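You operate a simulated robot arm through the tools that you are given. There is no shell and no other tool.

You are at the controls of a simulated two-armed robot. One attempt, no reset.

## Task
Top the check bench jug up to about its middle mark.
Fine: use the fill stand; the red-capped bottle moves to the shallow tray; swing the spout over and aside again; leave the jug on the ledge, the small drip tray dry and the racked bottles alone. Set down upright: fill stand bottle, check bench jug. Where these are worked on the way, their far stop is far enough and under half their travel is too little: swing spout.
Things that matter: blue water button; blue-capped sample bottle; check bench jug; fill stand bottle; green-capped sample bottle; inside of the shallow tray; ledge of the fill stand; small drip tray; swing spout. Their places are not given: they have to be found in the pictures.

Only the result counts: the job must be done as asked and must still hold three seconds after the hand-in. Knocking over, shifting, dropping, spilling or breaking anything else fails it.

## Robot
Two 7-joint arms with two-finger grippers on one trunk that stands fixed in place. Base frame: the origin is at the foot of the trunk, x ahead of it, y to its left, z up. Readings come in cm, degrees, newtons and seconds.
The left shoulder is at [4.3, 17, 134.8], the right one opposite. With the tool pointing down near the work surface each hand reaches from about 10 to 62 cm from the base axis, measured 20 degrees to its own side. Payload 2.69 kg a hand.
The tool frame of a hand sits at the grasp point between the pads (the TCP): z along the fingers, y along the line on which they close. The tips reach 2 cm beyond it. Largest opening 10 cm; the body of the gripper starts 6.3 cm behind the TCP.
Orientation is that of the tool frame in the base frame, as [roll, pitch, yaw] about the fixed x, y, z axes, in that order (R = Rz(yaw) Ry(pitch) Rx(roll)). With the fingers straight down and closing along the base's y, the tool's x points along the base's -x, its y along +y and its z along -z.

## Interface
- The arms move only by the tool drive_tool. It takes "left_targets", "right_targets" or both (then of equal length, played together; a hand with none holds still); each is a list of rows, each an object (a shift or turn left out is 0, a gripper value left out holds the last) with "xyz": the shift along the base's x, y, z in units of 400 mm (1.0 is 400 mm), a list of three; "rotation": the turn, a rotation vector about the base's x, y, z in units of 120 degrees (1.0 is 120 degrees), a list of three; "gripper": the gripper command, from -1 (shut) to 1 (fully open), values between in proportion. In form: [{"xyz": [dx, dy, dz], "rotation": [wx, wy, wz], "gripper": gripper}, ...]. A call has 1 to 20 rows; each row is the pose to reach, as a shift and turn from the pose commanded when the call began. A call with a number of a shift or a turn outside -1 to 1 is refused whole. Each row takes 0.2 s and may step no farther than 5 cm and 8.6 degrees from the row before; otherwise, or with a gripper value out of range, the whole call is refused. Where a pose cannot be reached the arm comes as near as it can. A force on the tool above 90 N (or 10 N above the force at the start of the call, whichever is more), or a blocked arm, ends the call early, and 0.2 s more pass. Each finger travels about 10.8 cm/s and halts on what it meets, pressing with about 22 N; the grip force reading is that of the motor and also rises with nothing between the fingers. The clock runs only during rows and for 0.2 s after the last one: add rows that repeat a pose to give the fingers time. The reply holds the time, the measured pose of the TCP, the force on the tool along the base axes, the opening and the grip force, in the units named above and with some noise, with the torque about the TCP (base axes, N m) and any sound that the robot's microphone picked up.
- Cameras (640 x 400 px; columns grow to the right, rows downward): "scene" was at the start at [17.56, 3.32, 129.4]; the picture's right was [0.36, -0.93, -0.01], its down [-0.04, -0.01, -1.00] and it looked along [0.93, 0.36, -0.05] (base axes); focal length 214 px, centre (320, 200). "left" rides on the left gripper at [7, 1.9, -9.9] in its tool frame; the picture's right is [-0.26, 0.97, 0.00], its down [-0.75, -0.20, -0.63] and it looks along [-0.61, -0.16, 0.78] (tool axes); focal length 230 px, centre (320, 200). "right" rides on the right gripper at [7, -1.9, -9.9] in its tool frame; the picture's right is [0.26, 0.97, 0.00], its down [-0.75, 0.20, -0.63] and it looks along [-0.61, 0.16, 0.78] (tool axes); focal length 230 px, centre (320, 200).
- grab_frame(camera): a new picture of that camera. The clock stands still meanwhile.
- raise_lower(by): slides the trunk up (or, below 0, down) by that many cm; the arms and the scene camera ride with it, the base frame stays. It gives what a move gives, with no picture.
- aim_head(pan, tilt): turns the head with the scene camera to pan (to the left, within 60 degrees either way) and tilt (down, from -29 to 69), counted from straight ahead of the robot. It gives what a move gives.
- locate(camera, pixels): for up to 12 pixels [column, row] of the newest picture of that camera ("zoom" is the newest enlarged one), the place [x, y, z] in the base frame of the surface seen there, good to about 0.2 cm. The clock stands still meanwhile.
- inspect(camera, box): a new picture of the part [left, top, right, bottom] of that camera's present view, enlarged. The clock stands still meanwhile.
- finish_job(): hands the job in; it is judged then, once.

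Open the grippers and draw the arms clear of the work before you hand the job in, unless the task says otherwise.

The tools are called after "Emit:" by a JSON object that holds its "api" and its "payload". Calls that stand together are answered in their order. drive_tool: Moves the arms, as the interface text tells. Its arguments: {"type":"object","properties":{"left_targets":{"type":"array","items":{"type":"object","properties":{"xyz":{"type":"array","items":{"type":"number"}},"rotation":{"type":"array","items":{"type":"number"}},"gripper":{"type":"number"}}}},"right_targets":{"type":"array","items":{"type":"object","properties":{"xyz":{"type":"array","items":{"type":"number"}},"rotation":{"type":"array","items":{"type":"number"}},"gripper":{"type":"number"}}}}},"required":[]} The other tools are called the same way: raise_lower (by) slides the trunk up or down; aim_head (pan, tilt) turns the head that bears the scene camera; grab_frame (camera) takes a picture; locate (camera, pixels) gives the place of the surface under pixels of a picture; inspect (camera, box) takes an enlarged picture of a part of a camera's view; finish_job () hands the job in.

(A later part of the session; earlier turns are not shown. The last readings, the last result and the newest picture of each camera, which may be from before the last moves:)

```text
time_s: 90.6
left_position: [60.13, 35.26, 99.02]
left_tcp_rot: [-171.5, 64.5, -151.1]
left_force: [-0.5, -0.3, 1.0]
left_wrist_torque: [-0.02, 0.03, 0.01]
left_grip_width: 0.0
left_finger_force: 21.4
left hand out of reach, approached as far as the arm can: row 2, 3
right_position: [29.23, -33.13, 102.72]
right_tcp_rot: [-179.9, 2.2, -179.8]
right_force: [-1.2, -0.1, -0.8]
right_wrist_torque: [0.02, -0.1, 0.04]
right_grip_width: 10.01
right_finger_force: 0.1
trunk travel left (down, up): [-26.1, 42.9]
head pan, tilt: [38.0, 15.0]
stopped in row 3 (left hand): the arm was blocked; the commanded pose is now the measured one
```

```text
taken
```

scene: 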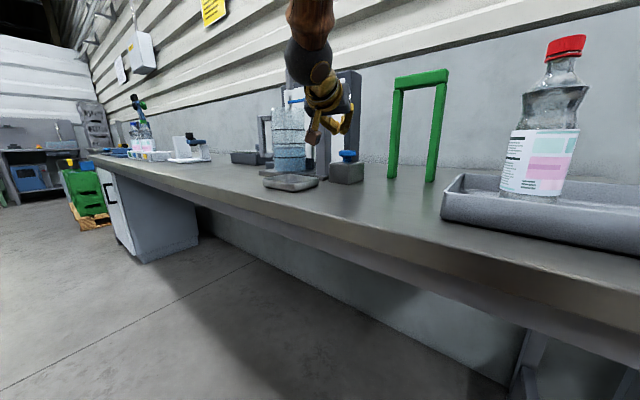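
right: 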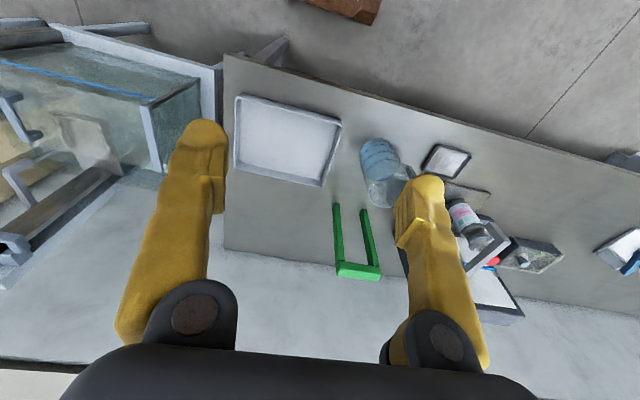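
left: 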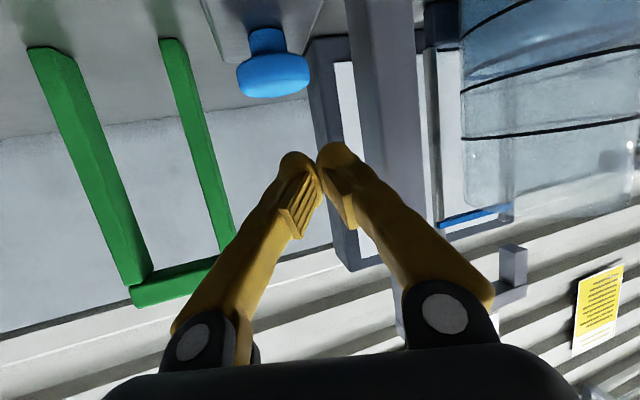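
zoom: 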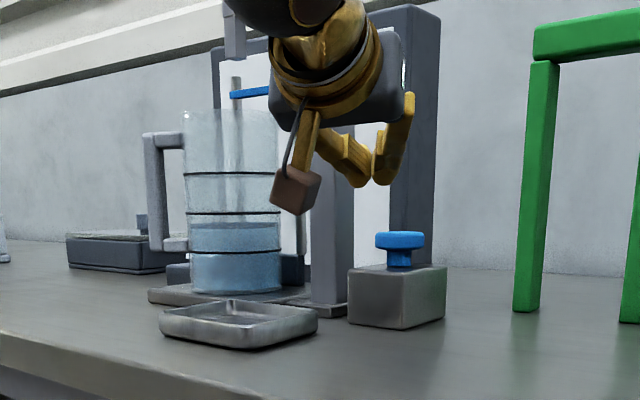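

The arm reports being blocked, and the right hand shifted back 2 cm with it, so some part of the left arm may be touching something. I look down at the arm before doing anything else.

Emit:
{"api": "aim_head", "payload": {"pan": 40, "tilt": 45}}

Emit:
{"api": "grab_frame", "payload": {"camera": "scene"}}

Emit:
{"api": "grab_frame", "payload": {"camera": "right"}}

```text
time_s: 91.5
left_position: [60.63, 35.07, 98.74]
left_tcp_rot: [-171.5, 64.3, -151.3]
left_force: [-0.7, -0.4, -1.0]
left_wrist_torque: [0.0, -0.01, 0.01]
left_grip_width: 0.0
left_finger_force: 22.3
right_position: [29.66, -33.19, 102.55]
right_tcp_rot: [-179.7, 1.9, 180.0]
right_force: [-0.7, 0.4, 0.3]
right_wrist_torque: [-0.01, 0.02, -0.01]
right_grip_width: 10.02
right_finger_force: 0.0
trunk travel left (down, up): [-26.1, 42.9]
head pan, tilt: [40.0, 45.0]
```

```text
taken
```

scene: 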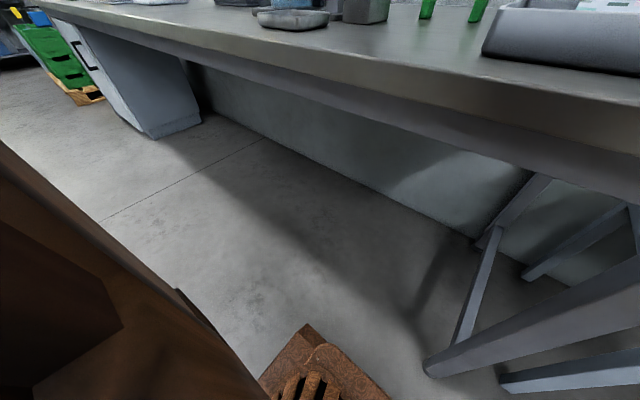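

```text
taken
```

right: 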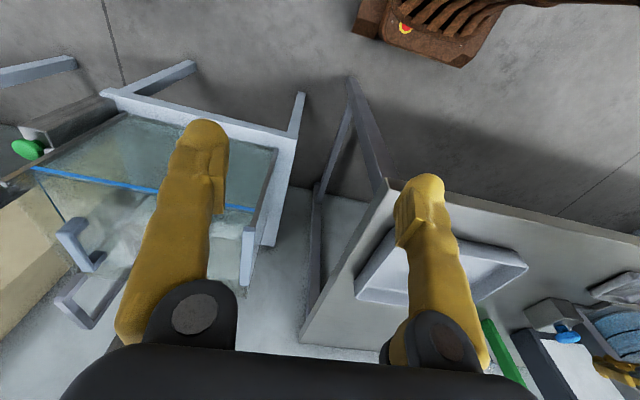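

Nothing is in contact: the hand's force is near zero and the sway is settling, so it was an awkward arm posture. I turn the hand back to yaw 0 and remove the roll, which is a more comfortable pose.

Emit:
{"api": "drive_tool", "payload": {"left_targets": [{"xyz": [-0.02, 0, 0.02], "rotation": [0.005, 0.0013, -0.03]}, {"xyz": [-0.03, 0, 0.03], "rotation": [0.01, 0.0027, -0.06]}, {"xyz": [-0.04, 0, 0.04], "rotation": [0.016, 0.004, -0.09]}, {"xyz": [-0.05, 0, 0.05], "rotation": [0.021, 0.0055, -0.12]}, {"xyz": [-0.06, 0, 0.05], "rotation": [0.026, 0.007, -0.15]}, {"xyz": [-0.06, 0, 0.05], "rotation": [0.0307, 0.008, -0.175]}, {"xyz": [-0.06, 0, 0.05], "rotation": [0.0307, 0.008, -0.175]}]}}

Emit:
{"api": "aim_head", "payload": {"pan": 38, "tilt": 10}}

Emit:
{"api": "grab_frame", "payload": {"camera": "scene"}}

```text
time_s: 93.1
left_position: [58.29, 34.81, 100.71]
left_tcp_rot: [178.8, 64.3, 178.4]
left_force: [0.0, -0.2, -0.9]
left_wrist_torque: [0.01, -0.01, 0.0]
left_grip_width: 0.01
left_finger_force: 21.6
right_position: [29.72, -33.14, 102.52]
right_tcp_rot: [-179.9, 1.9, -179.9]
right_force: [-0.6, 0.6, 0.3]
right_wrist_torque: [0.02, 0.01, -0.03]
right_grip_width: 9.98
right_finger_force: 0.1
trunk travel left (down, up): [-26.1, 42.9]
head pan, tilt: [40.0, 45.0]
```

```text
time_s: 94.2
left_position: [58.26, 34.93, 100.72]
left_tcp_rot: [178.8, 64.3, 178.7]
left_force: [0.2, -0.4, 0.8]
left_wrist_torque: [0.02, -0.03, 0.0]
left_grip_width: 0.0
left_finger_force: 22.1
right_position: [29.64, -33.22, 102.53]
right_tcp_rot: [-179.7, 1.9, -179.9]
right_force: [-0.2, -0.3, 1.0]
right_wrist_torque: [0.0, 0.0, -0.02]
right_grip_width: 10.0
right_finger_force: 0.1
trunk travel left (down, up): [-26.1, 42.9]
head pan, tilt: [38.0, 10.0]
```

```text
taken
```

scene: 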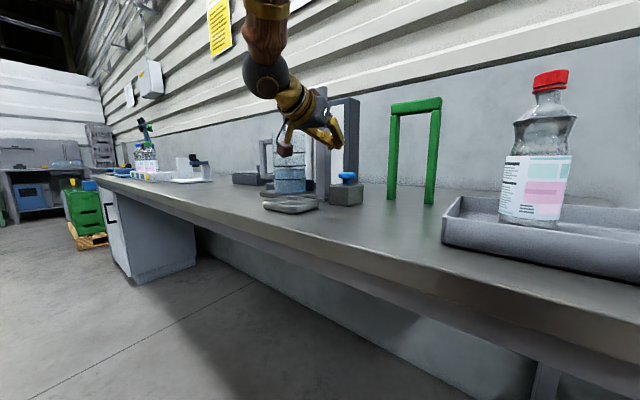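

The hand is at (58.3,34.9,100.7) with yaw ≈0. I move over the button, about 2 cm above it.

Emit:
{"api": "drive_tool", "payload": {"left_targets": [{"xyz": [0.05, -0.006, -0.03]}, {"xyz": [0.098, -0.0125, -0.06]}, {"xyz": [0.098, -0.0125, -0.085]}, {"xyz": [0.098, -0.0125, -0.085]}]}}

Emit:
{"api": "inspect", "payload": {"camera": "scene", "box": [240, 80, 400, 220]}}

Emit:
{"api": "grab_frame", "payload": {"camera": "left"}}

```text
time_s: 95.2
left_position: [62.13, 34.36, 97.17]
left_tcp_rot: [178.7, 64.3, 178.7]
left_force: [-0.1, 0.5, 0.1]
left_wrist_torque: [0.0, 0.03, 0.0]
left_grip_width: 0.0
left_finger_force: 21.8
right_position: [29.48, -33.11, 102.46]
right_tcp_rot: [-179.8, 1.9, -179.9]
right_force: [-0.3, -0.9, -0.8]
right_wrist_torque: [0.01, 0.0, -0.01]
right_grip_width: 10.01
right_finger_force: 0.0
trunk travel left (down, up): [-26.1, 42.9]
head pan, tilt: [38.0, 10.0]
```

```text
2.86 times, centred on (320, 150) of scene
```

zoom: 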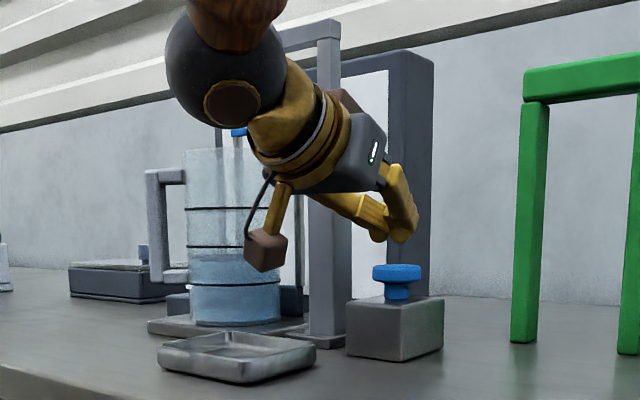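

```text
taken
```

left: 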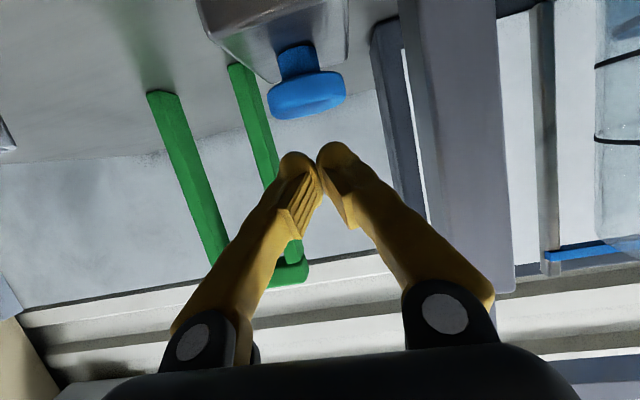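

The fingertips are right above the button, and the jug stays in view. I descend in small steps until contact.

Emit:
{"api": "drive_tool", "payload": {"left_targets": [{"xyz": [0, 0, -0.025]}, {"xyz": [0, 0, -0.05]}]}}

Emit:
{"api": "inspect", "payload": {"camera": "scene", "box": [240, 80, 400, 220]}}

```text
time_s: 95.8
left_position: [62.07, 34.14, 95.46]
left_tcp_rot: [178.8, 64.3, 178.7]
left_force: [0.1, 0.4, 0.3]
left_wrist_torque: [0.03, -0.01, -0.03]
left_grip_width: 0.01
left_finger_force: 22.4
right_position: [29.63, -33.12, 102.54]
right_tcp_rot: [-179.7, 2.0, -180.0]
right_force: [0.1, 0.1, -0.3]
right_wrist_torque: [0.0, 0.04, -0.01]
right_grip_width: 9.98
right_finger_force: 0.0
trunk travel left (down, up): [-26.1, 42.9]
head pan, tilt: [38.0, 10.0]
```

```text
2.86 times, centred on (320, 150) of scene
```

zoom: 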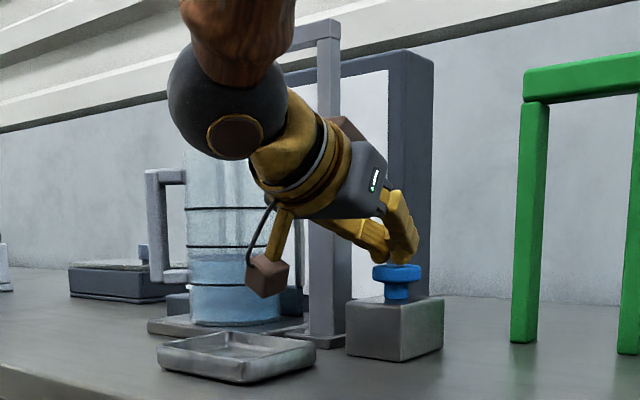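

Nearly touching. I press on in steps of about 0.3 cm.

Emit:
{"api": "drive_tool", "payload": {"left_targets": [{"xyz": [0, 0, -0.012]}]}}

Emit:
{"api": "inspect", "payload": {"camera": "scene", "box": [270, 140, 370, 210]}}

```text
time_s: 96.2
left_position: [62.07, 34.17, 94.82]
left_tcp_rot: [178.8, 64.3, 178.6]
left_force: [0.4, -0.1, 0.9]
left_wrist_torque: [0.01, 0.02, -0.02]
left_grip_width: 0.0
left_finger_force: 22.3
right_position: [29.61, -33.23, 102.61]
right_tcp_rot: [-179.9, 1.9, -179.9]
right_force: [-0.2, 0.0, 0.1]
right_wrist_torque: [0.0, -0.01, -0.03]
right_grip_width: 10.02
right_finger_force: 0.0
trunk travel left (down, up): [-26.1, 42.9]
head pan, tilt: [38.0, 10.0]
```

```text
5.71 times, centred on (320, 175) of scene
```

zoom: 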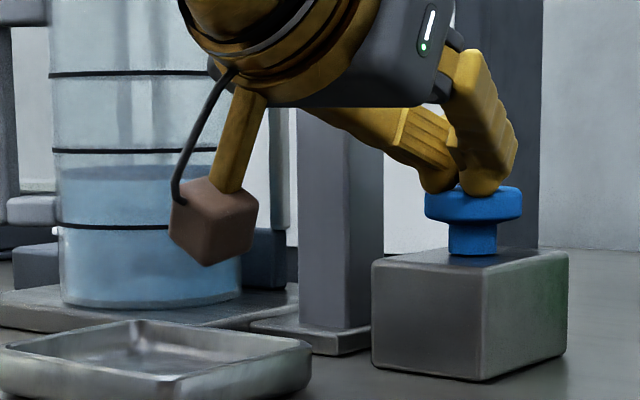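

This zoom is excellent: the middle mark is at row 150 and the water surface at about row 170. I press 0.3 cm further.

Emit:
{"api": "drive_tool", "payload": {"left_targets": [{"xyz": [0, 0, -0.01]}]}}

Emit:
{"api": "inspect", "payload": {"camera": "scene", "box": [270, 140, 370, 210]}}

```text
time_s: 96.5
left_position: [62.24, 34.46, 94.58]
left_tcp_rot: [178.7, 64.2, 178.6]
left_force: [0.7, 0.2, 0.8]
left_wrist_torque: [0.0, -0.06, 0.0]
left_grip_width: 0.01
left_finger_force: 21.8
right_position: [29.77, -33.13, 102.64]
right_tcp_rot: [-179.8, 1.9, -179.9]
right_force: [0.3, 0.0, 0.2]
right_wrist_torque: [0.01, -0.02, 0.02]
right_grip_width: 9.98
right_finger_force: 0.1
trunk travel left (down, up): [-26.1, 42.9]
head pan, tilt: [38.0, 10.0]
```

```text
5.71 times, centred on (320, 175) of scene
```

zoom: 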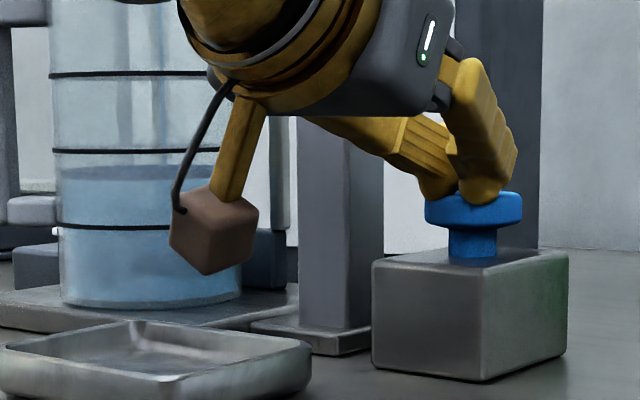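

The button has gone down slightly (its top moved from row 186 to 193). I press a bit more.

Emit:
{"api": "drive_tool", "payload": {"left_targets": [{"xyz": [0, 0, -0.008]}]}}

Emit:
{"api": "inspect", "payload": {"camera": "scene", "box": [270, 140, 370, 210]}}

```text
time_s: 97.0
left_position: [62.02, 34.27, 94.2]
left_tcp_rot: [178.9, 64.4, 178.7]
left_force: [0.1, -0.5, 2.4]
left_wrist_torque: [-0.01, -0.03, 0.01]
left_grip_width: 0.58
left_finger_force: 29.2
right_position: [29.65, -33.12, 102.5]
right_tcp_rot: [-179.7, 2.0, -180.0]
right_force: [1.0, 0.2, 0.1]
right_wrist_torque: [0.01, -0.01, 0.0]
right_grip_width: 10.01
right_finger_force: 0.1
trunk travel left (down, up): [-26.1, 42.9]
head pan, tilt: [38.0, 10.0]
heard: click
```

```text
5.71 times, centred on (320, 175) of scene
```

zoom: 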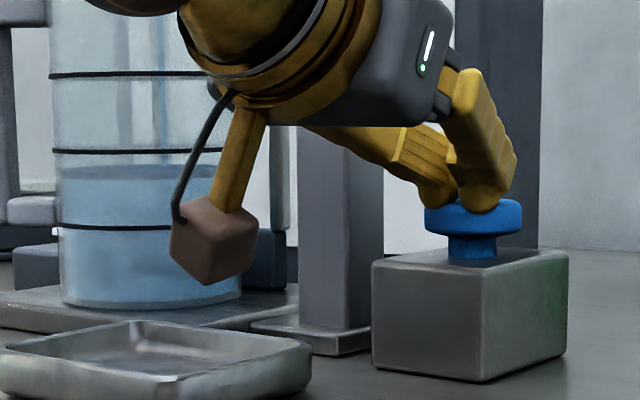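

A click was heard. I hold for one short row and look at the spout and the level.

Emit:
{"api": "drive_tool", "payload": {"left_targets": [{"xyz": [0, 0, 0]}]}}

Emit:
{"api": "inspect", "payload": {"camera": "scene", "box": [250, 90, 350, 190]}}

Emit:
{"api": "inspect", "payload": {"camera": "scene", "box": [270, 140, 370, 210]}}

```text
time_s: 97.3
left_position: [62.03, 34.21, 94.2]
left_tcp_rot: [178.8, 64.4, 178.6]
left_force: [1.0, -2.0, 2.5]
left_wrist_torque: [-0.05, -0.03, -0.05]
left_grip_width: 0.61
left_finger_force: 29.9
right_position: [29.64, -33.23, 102.58]
right_tcp_rot: [-179.8, 1.9, 180.0]
right_force: [0.7, 0.6, 0.2]
right_wrist_torque: [0.01, 0.02, 0.01]
right_grip_width: 10.0
right_finger_force: 0.1
trunk travel left (down, up): [-26.1, 42.9]
head pan, tilt: [38.0, 10.0]
```

```text
4.00 times, centred on (300, 140) of scene
```

zoom: 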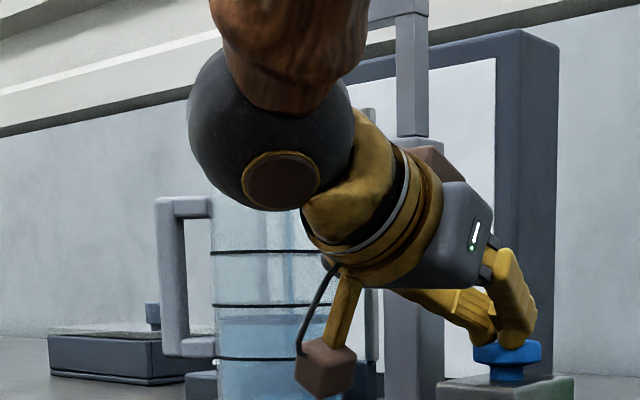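

```text
5.71 times, centred on (320, 175) of scene
```

zoom: 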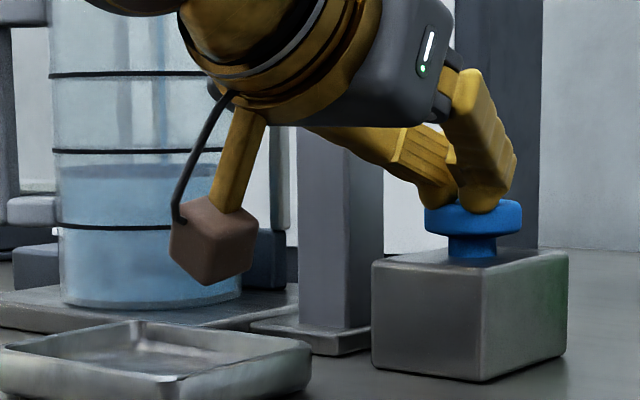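

The level looks about the same. I hold the button for 0.8 s and compare the level.

Emit:
{"api": "drive_tool", "payload": {"left_targets": [{"xyz": [0, 0, 0]}, {"xyz": [0, 0, 0]}, {"xyz": [0, 0, 0]}]}}

Emit:
{"api": "inspect", "payload": {"camera": "scene", "box": [270, 140, 370, 210]}}

```text
time_s: 98.2
left_position: [62.08, 34.28, 94.1]
left_tcp_rot: [178.7, 64.3, 178.6]
left_force: [1.1, -0.9, 3.0]
left_wrist_torque: [-0.04, -0.01, 0.02]
left_grip_width: 0.59
left_finger_force: 29.3
right_position: [29.65, -33.08, 102.57]
right_tcp_rot: [-179.7, 1.9, -179.9]
right_force: [0.1, 1.1, 0.9]
right_wrist_torque: [0.02, -0.04, 0.02]
right_grip_width: 10.0
right_finger_force: 0.1
trunk travel left (down, up): [-26.1, 42.9]
head pan, tilt: [38.0, 10.0]
```

```text
5.71 times, centred on (320, 175) of scene
```

zoom: 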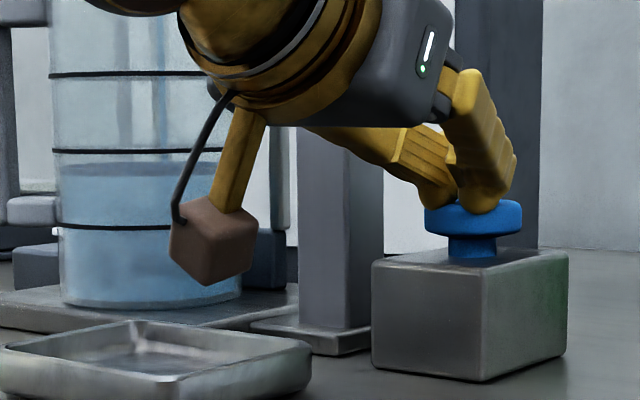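

The water's top line has risen from about row 167 to 163, so water is flowing slowly. I take a closer zoom for accuracy and keep holding.

Emit:
{"api": "inspect", "payload": {"camera": "scene", "box": [270, 150, 310, 190]}}

Emit:
{"api": "drive_tool", "payload": {"left_targets": [{"xyz": [0, 0, 0]}, {"xyz": [0, 0, 0]}, {"xyz": [0, 0, 0]}, {"xyz": [0, 0, 0]}]}}

Emit:
{"api": "inspect", "payload": {"camera": "scene", "box": [270, 150, 310, 190]}}

```text
10.00 times, centred on (290, 170) of scene
```

zoom: 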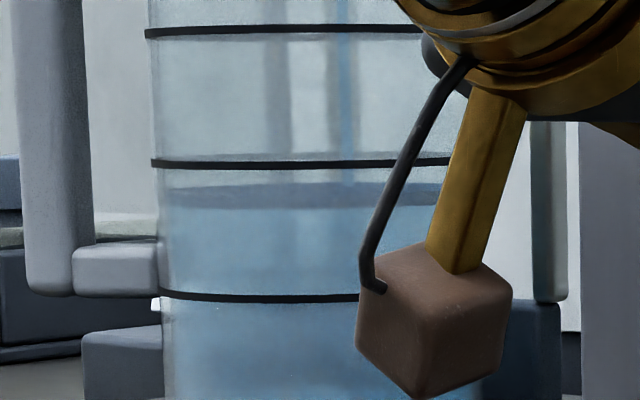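

```text
time_s: 99.2
left_position: [62.06, 34.18, 94.17]
left_tcp_rot: [178.8, 64.3, 178.7]
left_force: [0.3, 0.7, 2.7]
left_wrist_torque: [0.01, -0.01, 0.01]
left_grip_width: 0.62
left_finger_force: 29.4
right_position: [29.64, -33.06, 102.71]
right_tcp_rot: [-179.8, 1.8, -179.9]
right_force: [-0.4, 0.5, -0.1]
right_wrist_torque: [0.02, -0.03, -0.02]
right_grip_width: 9.98
right_finger_force: 0.1
trunk travel left (down, up): [-26.1, 42.9]
head pan, tilt: [38.0, 10.0]
```

```text
10.00 times, centred on (290, 170) of scene
```

zoom: 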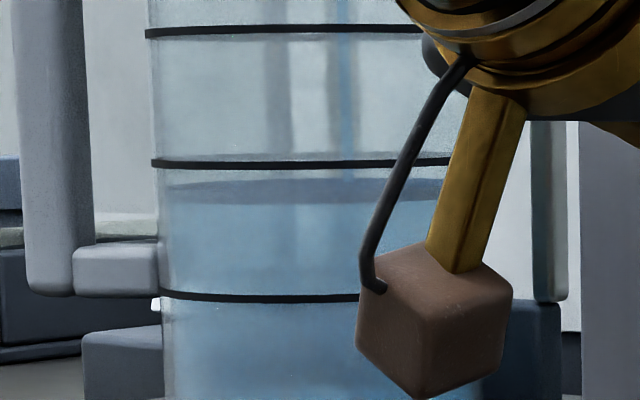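

A thin stream is visible at (345,100), and the surface front edge moved from row 206 to 202 in 1 s. The middle mark's front is at row 163, so I hold about 4 s more and check.

Emit:
{"api": "drive_tool", "payload": {"left_targets": [{"xyz": [0, 0, 0]}, {"xyz": [0, 0, 0]}, {"xyz": [0, 0, 0]}, {"xyz": [0, 0, 0]}, {"xyz": [0, 0, 0]}, {"xyz": [0, 0, 0]}, {"xyz": [0, 0, 0]}, {"xyz": [0, 0, 0]}, {"xyz": [0, 0, 0]}, {"xyz": [0, 0, 0]}, {"xyz": [0, 0, 0]}, {"xyz": [0, 0, 0]}, {"xyz": [0, 0, 0]}, {"xyz": [0, 0, 0]}, {"xyz": [0, 0, 0]}, {"xyz": [0, 0, 0]}, {"xyz": [0, 0, 0]}, {"xyz": [0, 0, 0]}, {"xyz": [0, 0, 0]}]}}

Emit:
{"api": "inspect", "payload": {"camera": "scene", "box": [270, 150, 310, 190]}}

```text
time_s: 103.2
left_position: [62.06, 34.26, 94.26]
left_tcp_rot: [178.8, 64.2, 178.5]
left_force: [0.2, 0.3, 2.8]
left_wrist_torque: [0.03, 0.02, 0.0]
left_grip_width: 0.63
left_finger_force: 29.3
right_position: [29.63, -33.28, 102.6]
right_tcp_rot: [-179.8, 1.9, -179.8]
right_force: [-0.2, -1.1, 0.0]
right_wrist_torque: [-0.01, 0.0, -0.03]
right_grip_width: 9.99
right_finger_force: 0.1
trunk travel left (down, up): [-26.1, 42.9]
head pan, tilt: [38.0, 10.0]
```

```text
10.00 times, centred on (290, 170) of scene
```

zoom: 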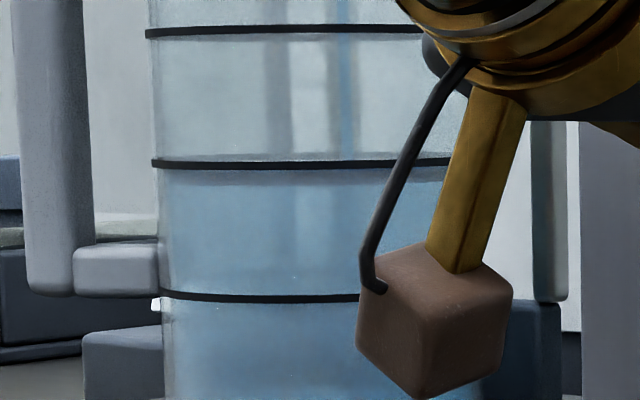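

The surface is now just under the mark (front edge ≈ row 182). I hold 1.8 s more and check.

Emit:
{"api": "drive_tool", "payload": {"left_targets": [{"xyz": [0, 0, 0]}, {"xyz": [0, 0, 0]}, {"xyz": [0, 0, 0]}, {"xyz": [0, 0, 0]}, {"xyz": [0, 0, 0]}, {"xyz": [0, 0, 0]}, {"xyz": [0, 0, 0]}, {"xyz": [0, 0, 0]}]}}

Emit:
{"api": "inspect", "payload": {"camera": "scene", "box": [275, 155, 301, 181]}}

```text
time_s: 105.0
left_position: [62.06, 34.43, 94.17]
left_tcp_rot: [178.8, 64.2, 178.5]
left_force: [-0.2, -0.7, 1.8]
left_wrist_torque: [-0.02, 0.0, 0.01]
left_grip_width: 0.6
left_finger_force: 29.6
right_position: [29.6, -33.29, 102.47]
right_tcp_rot: [-179.7, 1.9, -179.9]
right_force: [0.2, 0.6, 1.0]
right_wrist_torque: [-0.01, -0.02, 0.05]
right_grip_width: 9.99
right_finger_force: 0.0
trunk travel left (down, up): [-26.1, 42.9]
head pan, tilt: [38.0, 10.0]
```

```text
15.38 times, centred on (288, 168) of scene
```

zoom: 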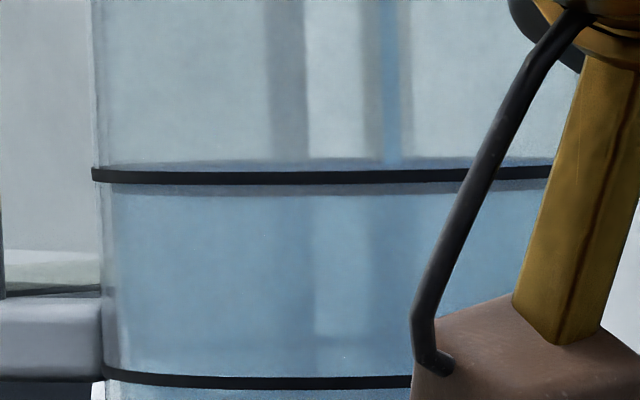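

The surface band straddles the mark, with its front edge about 0.26 cm below at a rate of ≈0.13 cm/s. I hold about 1.2 s more and then release.

Emit:
{"api": "drive_tool", "payload": {"left_targets": [{"xyz": [0, 0, 0]}, {"xyz": [0, 0, 0]}, {"xyz": [0, 0, 0]}, {"xyz": [0, 0, 0]}, {"xyz": [0, 0, 0]}, {"xyz": [0, 0, 0.02]}, {"xyz": [0, 0, 0.05]}, {"xyz": [0, 0, 0.08]}]}}

Emit:
{"api": "inspect", "payload": {"camera": "scene", "box": [275, 155, 301, 181]}}

Emit:
{"api": "inspect", "payload": {"camera": "scene", "box": [240, 80, 400, 220]}}

```text
time_s: 106.8
left_position: [61.96, 34.88, 97.04]
left_tcp_rot: [179.8, 64.1, 179.9]
left_force: [-1.2, -0.2, 0.9]
left_wrist_torque: [-0.01, 0.01, 0.01]
left_grip_width: 0.01
left_finger_force: 29.3
right_position: [29.62, -33.14, 102.58]
right_tcp_rot: [-179.8, 1.9, -179.9]
right_force: [-0.4, 0.1, 0.2]
right_wrist_torque: [0.06, 0.03, 0.0]
right_grip_width: 9.99
right_finger_force: 0.1
trunk travel left (down, up): [-26.1, 42.9]
head pan, tilt: [38.0, 10.0]
```

```text
15.38 times, centred on (288, 168) of scene
```

zoom: 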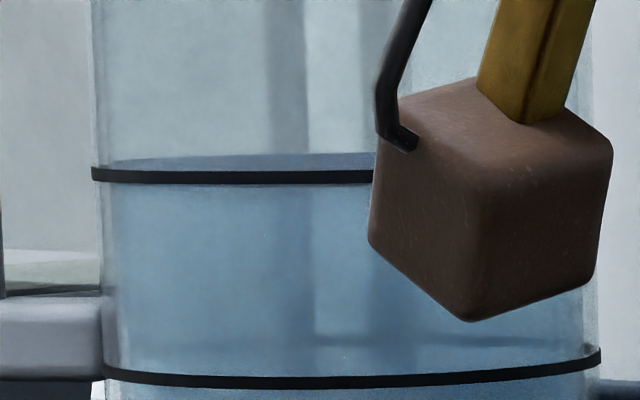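

```text
2.86 times, centred on (320, 150) of scene
```

zoom: 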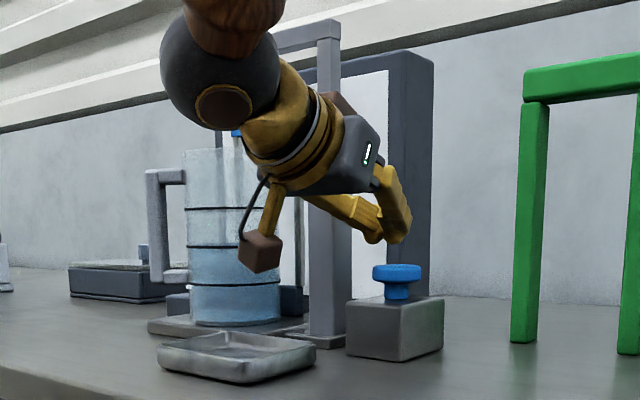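

The surface now meets the middle mark. I back the hand off and verify that the stream has stopped.

Emit:
{"api": "drive_tool", "payload": {"left_targets": [{"xyz": [-0.05, 0, 0.05]}, {"xyz": [-0.12, 0, 0.1]}, {"xyz": [-0.18, 0, 0.15]}, {"xyz": [-0.18, 0, 0.15]}]}}

Emit:
{"api": "inspect", "payload": {"camera": "scene", "box": [265, 145, 317, 190]}}

Emit:
{"api": "inspect", "payload": {"camera": "scene", "box": [250, 90, 350, 190]}}

```text
time_s: 107.8
left_position: [54.55, 35.05, 103.19]
left_tcp_rot: [-178.3, 64.3, -177.7]
left_force: [1.0, 1.4, -0.1]
left_wrist_torque: [0.03, -0.03, 0.0]
left_grip_width: 0.0
left_finger_force: 29.4
right_position: [29.7, -33.14, 102.56]
right_tcp_rot: [-179.8, 1.9, -179.9]
right_force: [0.1, 0.3, -0.8]
right_wrist_torque: [0.01, 0.03, 0.02]
right_grip_width: 10.02
right_finger_force: 0.0
trunk travel left (down, up): [-26.1, 42.9]
head pan, tilt: [38.0, 10.0]
```

```text
8.89 times, centred on (291, 168) of scene
```

zoom: 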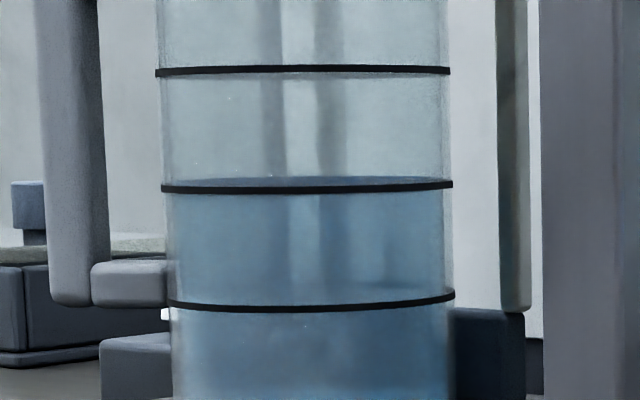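

```text
4.00 times, centred on (300, 140) of scene
```

zoom: 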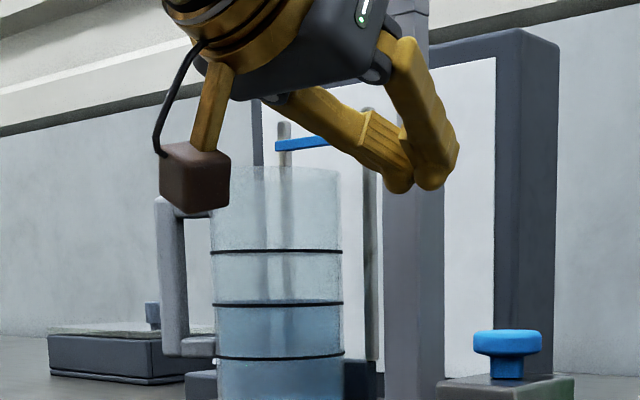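

The flow has stopped and the level sits right at the middle mark. Now for swinging the spout aside: I will hook it from behind and above with the fingers pointing down-forward, so I raise the trunk first.

Emit:
{"api": "raise_lower", "payload": {"by": 18}}

Emit:
{"api": "drive_tool", "payload": {"left_targets": [{"xyz": [0.02, 0.03, 0.01], "rotation": [0, 0.04, 0]}, {"xyz": [0.05, 0.08, 0.02], "rotation": [0, 0.08, 0]}, {"xyz": [0.08, 0.14, 0.02], "rotation": [0, 0.12, 0]}, {"xyz": [0.1, 0.2, 0.02], "rotation": [0, 0.16, 0]}, {"xyz": [0.1, 0.25, 0.02], "rotation": [0, 0.16, 0]}, {"xyz": [0.1, 0.25, 0.02], "rotation": [0, 0.16, 0]}]}}

Emit:
{"api": "aim_head", "payload": {"pan": 38, "tilt": 20}}

Emit:
{"api": "grab_frame", "payload": {"camera": "scene"}}

Emit:
{"api": "grab_frame", "payload": {"camera": "left"}}

```text
time_s: 109.8
left_position: [54.59, 34.92, 121.29]
left_tcp_rot: [-178.1, 64.4, -177.6]
left_force: [-0.4, 0.7, -1.0]
left_wrist_torque: [0.02, 0.01, 0.0]
left_grip_width: 0.0
left_finger_force: 29.7
right_position: [29.64, -33.18, 120.46]
right_tcp_rot: [-179.7, 1.9, -179.9]
right_force: [0.0, -0.1, -0.1]
right_wrist_torque: [-0.03, -0.02, 0.02]
right_grip_width: 9.99
right_finger_force: 0.1
trunk travel left (down, up): [-44.1, 24.9]
head pan, tilt: [38.0, 10.0]
```

```text
time_s: 111.2
left_position: [58.82, 44.14, 122.32]
left_tcp_rot: [179.4, 44.9, 179.0]
left_force: [-0.4, -0.8, -0.4]
left_wrist_torque: [0.0, -0.01, 0.02]
left_grip_width: 0.01
left_finger_force: 29.3
right_position: [29.8, -33.18, 120.54]
right_tcp_rot: [-179.8, 1.8, -179.9]
right_force: [-0.4, 0.0, 0.6]
right_wrist_torque: [-0.01, 0.04, -0.03]
right_grip_width: 9.99
right_finger_force: 0.0
trunk travel left (down, up): [-44.1, 24.9]
head pan, tilt: [38.0, 10.0]
```

```text
time_s: 111.9
left_position: [58.81, 44.14, 122.26]
left_tcp_rot: [179.5, 45.0, 179.1]
left_force: [0.2, -0.6, -0.6]
left_wrist_torque: [-0.01, -0.01, -0.04]
left_grip_width: 0.0
left_finger_force: 29.2
right_position: [29.74, -33.17, 120.49]
right_tcp_rot: [-179.7, 1.9, -179.8]
right_force: [-0.4, -0.5, -0.2]
right_wrist_torque: [0.01, 0.02, 0.01]
right_grip_width: 9.98
right_finger_force: 0.0
trunk travel left (down, up): [-44.1, 24.9]
head pan, tilt: [38.0, 20.0]
```

```text
taken
```

scene: 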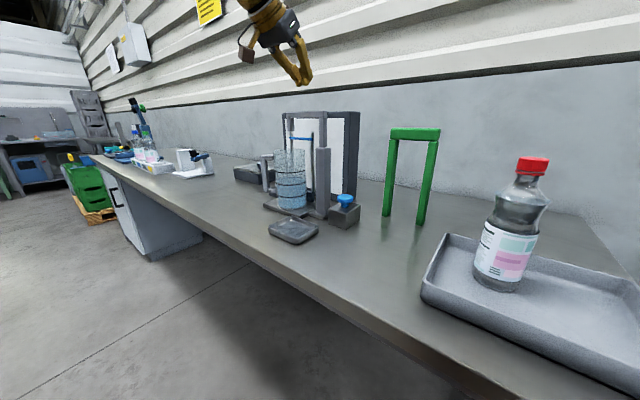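

```text
taken
```

left: 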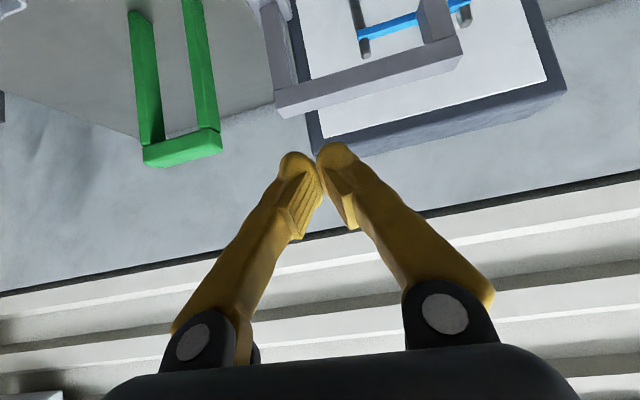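

The left picture shows the spout arm from above at (280..460, 50..115). I measure its edges.

Emit:
{"api": "locate", "payload": {"camera": "left", "pixels": [[285, 112], [370, 85], [455, 58], [460, 52], [370, 95], [285, 100], [435, 20], [340, 145], [540, 30], [550, 90], [330, 150]]}}

Emit:
{"api": "inspect", "payload": {"camera": "left", "box": [240, 0, 580, 200]}}

```text
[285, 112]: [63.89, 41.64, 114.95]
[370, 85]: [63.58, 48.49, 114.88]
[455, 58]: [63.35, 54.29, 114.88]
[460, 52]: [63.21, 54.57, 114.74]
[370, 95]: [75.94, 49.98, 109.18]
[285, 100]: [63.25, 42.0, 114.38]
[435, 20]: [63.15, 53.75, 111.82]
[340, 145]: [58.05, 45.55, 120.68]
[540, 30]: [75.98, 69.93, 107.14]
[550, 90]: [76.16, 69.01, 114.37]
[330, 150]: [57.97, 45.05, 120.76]
```

```text
1.88 times, centred on (410, 100) of left
```

zoom: 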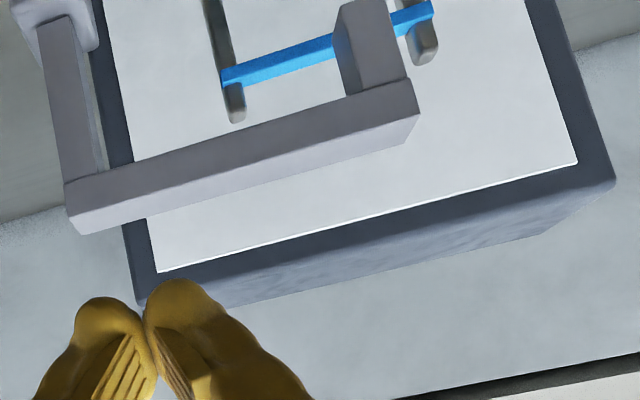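

The arm's top is at z≈114.9, with its front edge at x≈63.3. I move the fingertips over and beyond it to (68.3,48.5,120) with a 20° yaw.

Emit:
{"api": "drive_tool", "payload": {"left_targets": [{"xyz": [0.05, 0.02, 0], "rotation": [0, 0, 0.04]}, {"xyz": [0.11, 0.05, 0], "rotation": [0, 0, 0.08]}, {"xyz": [0.17, 0.08, -0.02], "rotation": [0, 0, 0.125]}, {"xyz": [0.22, 0.1, -0.04], "rotation": [0, 0, 0.167]}, {"xyz": [0.238, 0.109, -0.05], "rotation": [0, 0, 0.167]}, {"xyz": [0.238, 0.109, -0.05], "rotation": [0, 0, 0.167]}]}}

Emit:
{"api": "grab_frame", "payload": {"camera": "left"}}

Emit:
{"api": "inspect", "payload": {"camera": "scene", "box": [220, 30, 400, 190]}}

```text
time_s: 113.3
left_position: [68.58, 48.57, 120.33]
left_tcp_rot: [179.3, 45.0, -161.0]
left_force: [0.0, -0.2, 0.3]
left_wrist_torque: [-0.02, 0.02, -0.02]
left_grip_width: 0.0
left_finger_force: 29.7
right_position: [29.62, -33.21, 120.6]
right_tcp_rot: [-179.7, 1.8, -180.0]
right_force: [0.3, 0.4, 0.0]
right_wrist_torque: [-0.01, 0.01, -0.02]
right_grip_width: 10.01
right_finger_force: 0.1
trunk travel left (down, up): [-44.1, 24.9]
head pan, tilt: [38.0, 20.0]
```

```text
taken
```

left: 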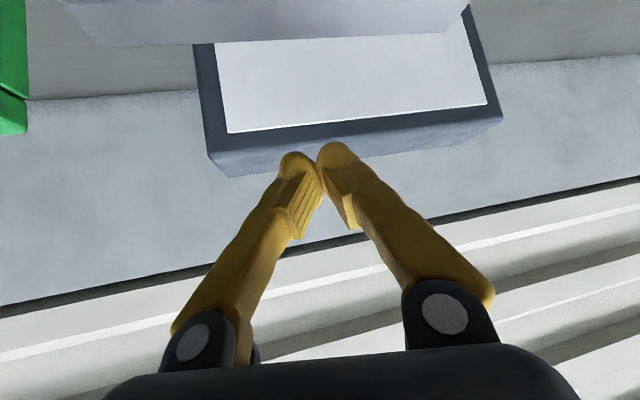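

```text
2.50 times, centred on (310, 110) of scene
```

zoom: 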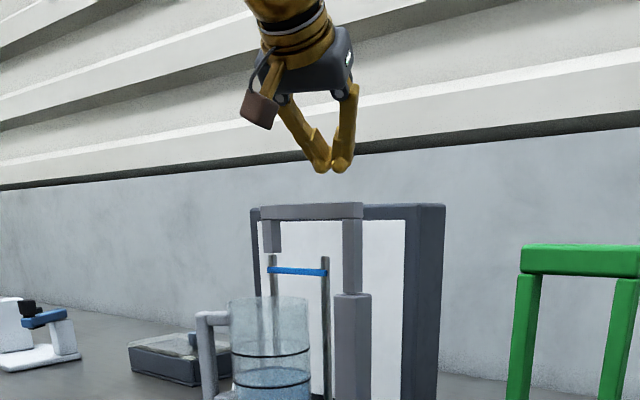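

The fingertips are beyond the spout arm, clear of the board. I lower them behind the arm to z≈114.7.

Emit:
{"api": "drive_tool", "payload": {"left_targets": [{"xyz": [0, 0, -0.04]}, {"xyz": [0, 0, -0.08]}, {"xyz": [0, 0, -0.12]}, {"xyz": [0, 0, -0.142]}, {"xyz": [0, 0, -0.142]}]}}

Emit:
{"api": "grab_frame", "payload": {"camera": "left"}}

Emit:
{"api": "inspect", "payload": {"camera": "scene", "box": [220, 30, 400, 190]}}

```text
time_s: 114.5
left_position: [68.49, 48.49, 114.62]
left_tcp_rot: [179.4, 45.0, -160.9]
left_force: [0.6, 0.3, -0.9]
left_wrist_torque: [-0.02, 0.01, -0.01]
left_grip_width: 0.01
left_finger_force: 29.8
right_position: [29.73, -33.22, 120.49]
right_tcp_rot: [-179.8, 1.9, -179.9]
right_force: [0.0, -0.7, 0.5]
right_wrist_torque: [-0.01, -0.04, 0.0]
right_grip_width: 9.97
right_finger_force: 0.0
trunk travel left (down, up): [-44.1, 24.9]
head pan, tilt: [38.0, 20.0]
```

```text
taken
```

left: 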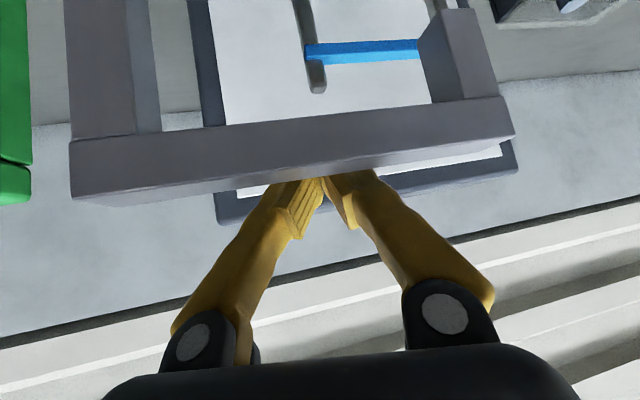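

```text
2.50 times, centred on (310, 110) of scene
```

zoom: 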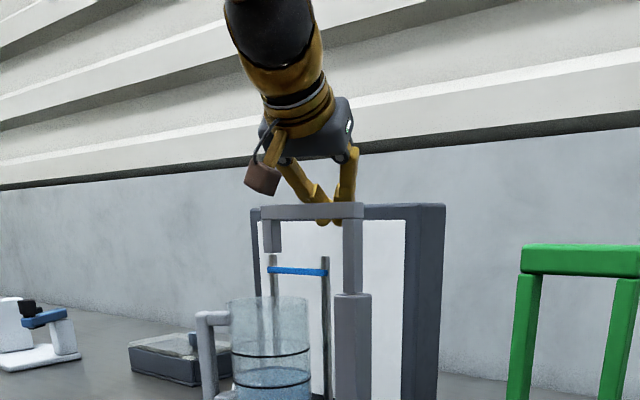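

The fingers are hooked behind the arm. I pull back along the first half of the arc.

Emit:
{"api": "drive_tool", "payload": {"left_targets": [{"xyz": [-0.025, 0, 0]}, {"xyz": [-0.05, 0.002, 0]}, {"xyz": [-0.075, 0.005, 0]}, {"xyz": [-0.1, 0.009, 0]}, {"xyz": [-0.125, 0.01, 0]}, {"xyz": [-0.15, 0.01, 0]}, {"xyz": [-0.177, 0.008, 0]}, {"xyz": [-0.177, 0.008, 0]}]}}

Emit:
{"api": "grab_frame", "payload": {"camera": "left"}}

Emit:
{"api": "inspect", "payload": {"camera": "scene", "box": [220, 30, 400, 190]}}

```text
time_s: 116.3
left_position: [61.35, 48.95, 114.38]
left_tcp_rot: [179.4, 45.1, -160.9]
left_force: [0.6, 0.0, -0.4]
left_wrist_torque: [0.02, -0.02, 0.0]
left_grip_width: 0.05
left_finger_force: 29.2
right_position: [29.62, -33.04, 120.52]
right_tcp_rot: [-179.8, 1.9, -179.9]
right_force: [-0.7, -0.9, -0.4]
right_wrist_torque: [0.0, -0.04, 0.01]
right_grip_width: 10.01
right_finger_force: 0.0
trunk travel left (down, up): [-44.1, 24.9]
head pan, tilt: [38.0, 20.0]
```

```text
taken
```

left: 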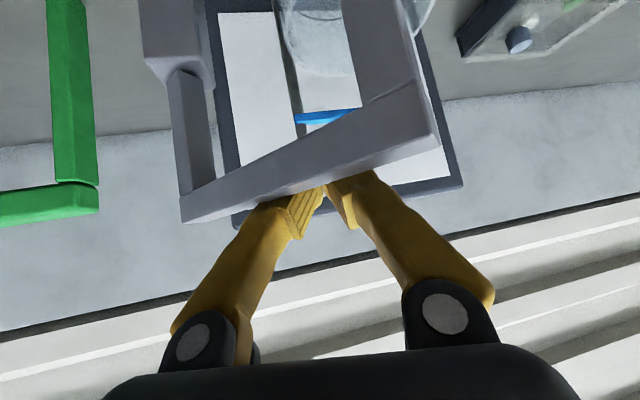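

```text
2.50 times, centred on (310, 110) of scene
```

zoom: 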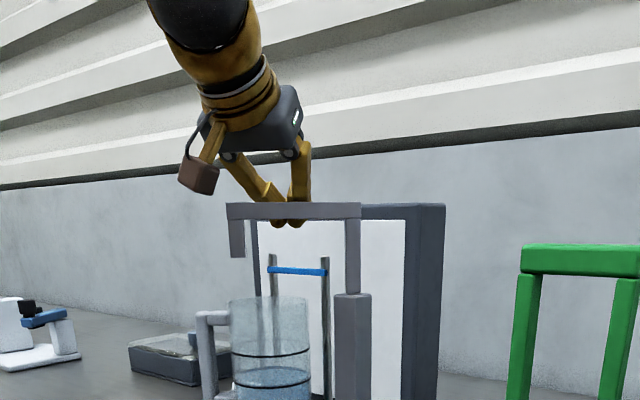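

The spout is following. I continue along the second half of the arc toward its parked position.

Emit:
{"api": "drive_tool", "payload": {"left_targets": [{"xyz": [-0.03, -0.01, 0]}, {"xyz": [-0.06, -0.026, 0]}, {"xyz": [-0.085, -0.045, 0]}, {"xyz": [-0.105, -0.065, 0]}, {"xyz": [-0.12, -0.085, 0]}, {"xyz": [-0.13, -0.105, 0]}, {"xyz": [-0.13, -0.105, 0]}]}}

Emit:
{"api": "grab_frame", "payload": {"camera": "left"}}

Emit:
{"api": "inspect", "payload": {"camera": "scene", "box": [220, 30, 400, 190]}}

```text
time_s: 117.9
left_position: [56.14, 44.94, 114.68]
left_tcp_rot: [179.5, 45.5, -160.6]
left_force: [6.4, 17.4, 10.0]
left_wrist_torque: [-0.16, 0.01, 0.05]
left_grip_width: 0.01
left_finger_force: 29.4
right_position: [29.76, -32.98, 120.61]
right_tcp_rot: [-179.6, 1.9, -180.0]
right_force: [-0.2, 0.1, -0.4]
right_wrist_torque: [0.01, 0.03, 0.01]
right_grip_width: 10.0
right_finger_force: 0.1
trunk travel left (down, up): [-44.1, 24.9]
head pan, tilt: [38.0, 20.0]
```

```text
taken
```

left: 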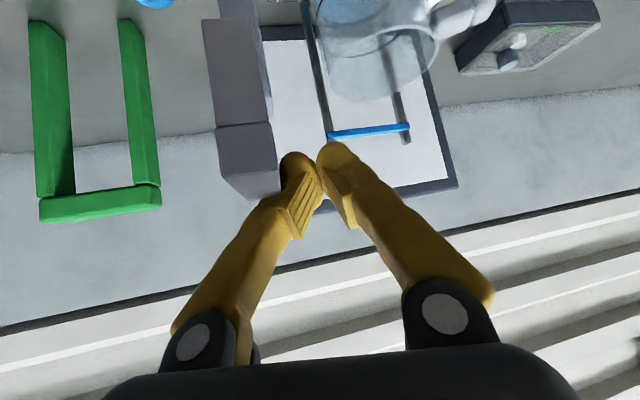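

```text
2.50 times, centred on (310, 110) of scene
```

zoom: 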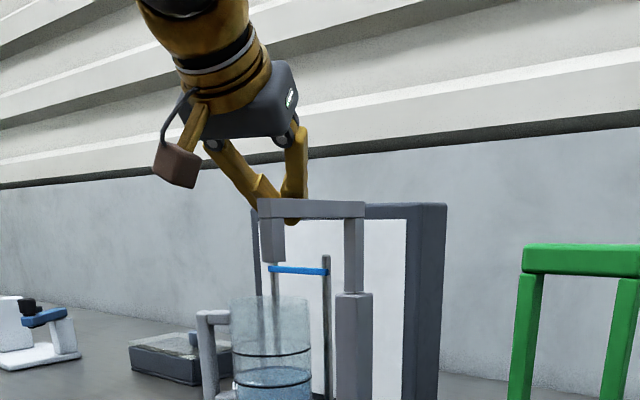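

The stop is felt (17 N), so the spout is back aside. I ease off to +y and lift the hand away.

Emit:
{"api": "drive_tool", "payload": {"left_targets": [{"xyz": [0, 0.03, 0]}, {"xyz": [0.0, 0.06, 0.02]}, {"xyz": [0, 0.07, 0.08]}, {"xyz": [0, 0.07, 0.16]}, {"xyz": [0, 0.07, 0.22]}, {"xyz": [-0.08, 0.07, 0.25]}, {"xyz": [-0.18, 0.07, 0.25]}, {"xyz": [-0.28, 0.07, 0.25]}, {"xyz": [-0.35, 0.07, 0.25]}, {"xyz": [-0.35, 0.07, 0.25], "gripper": 1}, {"xyz": [-0.35, 0.07, 0.25], "gripper": 1}, {"xyz": [-0.35, 0.07, 0.25], "gripper": 1}]}}

Emit:
{"api": "inspect", "payload": {"camera": "scene", "box": [220, 90, 400, 250]}}

Emit:
{"api": "grab_frame", "payload": {"camera": "scene"}}

Emit:
{"api": "grab_frame", "payload": {"camera": "left"}}

```text
time_s: 120.5
left_position: [42.13, 47.35, 123.82]
left_tcp_rot: [178.9, 43.8, -161.3]
left_force: [0.2, 0.4, 0.3]
left_wrist_torque: [0.01, -0.01, -0.02]
left_grip_width: 10.01
left_finger_force: 0.0
right_position: [29.64, -33.25, 120.51]
right_tcp_rot: [-179.8, 1.9, -179.9]
right_force: [0.7, -0.7, 0.3]
right_wrist_torque: [0.0, -0.02, -0.04]
right_grip_width: 9.99
right_finger_force: 0.0
trunk travel left (down, up): [-44.1, 24.9]
head pan, tilt: [38.0, 20.0]
```

```text
2.50 times, centred on (310, 170) of scene
```

zoom: 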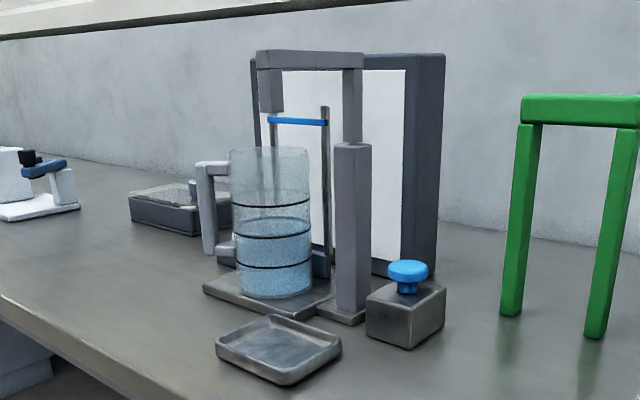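

```text
taken
```

scene: 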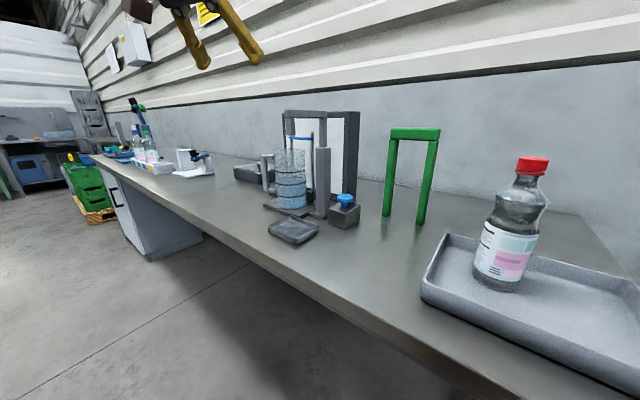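

```text
taken
```

left: 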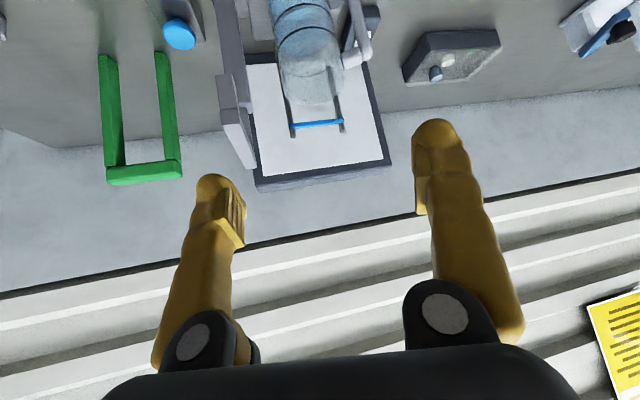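

Everything is in place by eye. I verify the spout's parked angle, the water level and the bottle's uprightness.

Emit:
{"api": "inspect", "payload": {"camera": "scene", "box": [260, 100, 340, 220]}}

Emit:
{"api": "locate", "payload": {"camera": "scene", "pixels": [[290, 125], [292, 114], [322, 118], [305, 115], [291, 180], [294, 230], [505, 240], [505, 285], [530, 165]]}}

Emit:
{"api": "inspect", "payload": {"camera": "scene", "box": [420, 140, 640, 330]}}

```text
3.33 times, centred on (300, 160) of scene
```

zoom: 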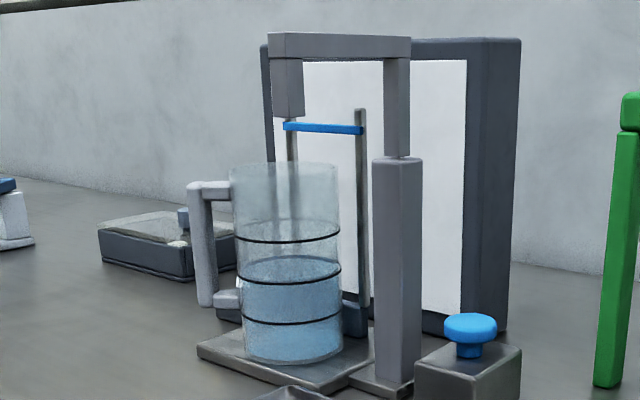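

```text
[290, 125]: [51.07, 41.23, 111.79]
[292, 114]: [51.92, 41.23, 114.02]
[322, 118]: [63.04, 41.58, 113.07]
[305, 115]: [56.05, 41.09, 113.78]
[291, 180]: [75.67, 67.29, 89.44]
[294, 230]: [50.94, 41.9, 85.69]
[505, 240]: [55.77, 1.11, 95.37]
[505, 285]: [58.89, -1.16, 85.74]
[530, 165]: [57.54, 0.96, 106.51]
```

```text
2.11 times, centred on (530, 235) of scene
```

zoom: 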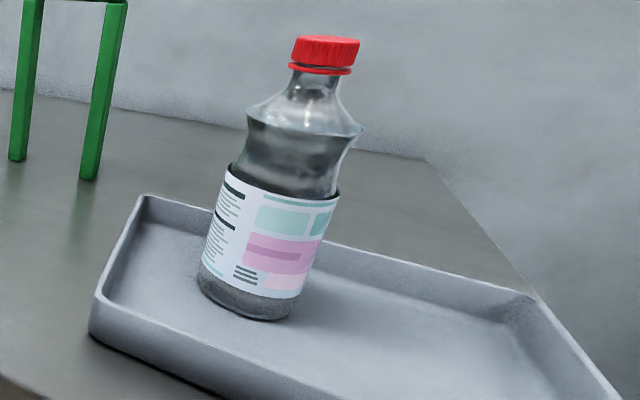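

The spout is back exactly at its parked place (51.1,41.2), the level is at the middle mark, the bottle stands upright in the tray and the drip tray is dry. I raise the trunk to take both hands clear before handing in.

Emit:
{"api": "raise_lower", "payload": {"by": 12}}

Emit:
{"api": "grab_frame", "payload": {"camera": "scene"}}

```text
time_s: 122.0
left_position: [42.07, 47.42, 135.72]
left_tcp_rot: [178.8, 43.6, -161.4]
left_force: [-0.6, -0.2, 0.6]
left_wrist_torque: [0.01, 0.01, -0.04]
left_grip_width: 9.99
left_finger_force: 0.1
right_position: [29.75, -33.18, 132.61]
right_tcp_rot: [-179.9, 1.9, -179.9]
right_force: [-0.2, 0.5, -0.4]
right_wrist_torque: [0.02, -0.01, 0.0]
right_grip_width: 10.01
right_finger_force: 0.1
trunk travel left (down, up): [-56.1, 12.9]
head pan, tilt: [38.0, 20.0]
```

```text
taken
```

scene: 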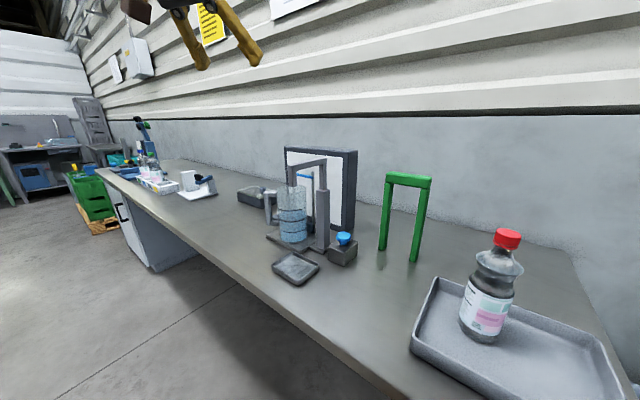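

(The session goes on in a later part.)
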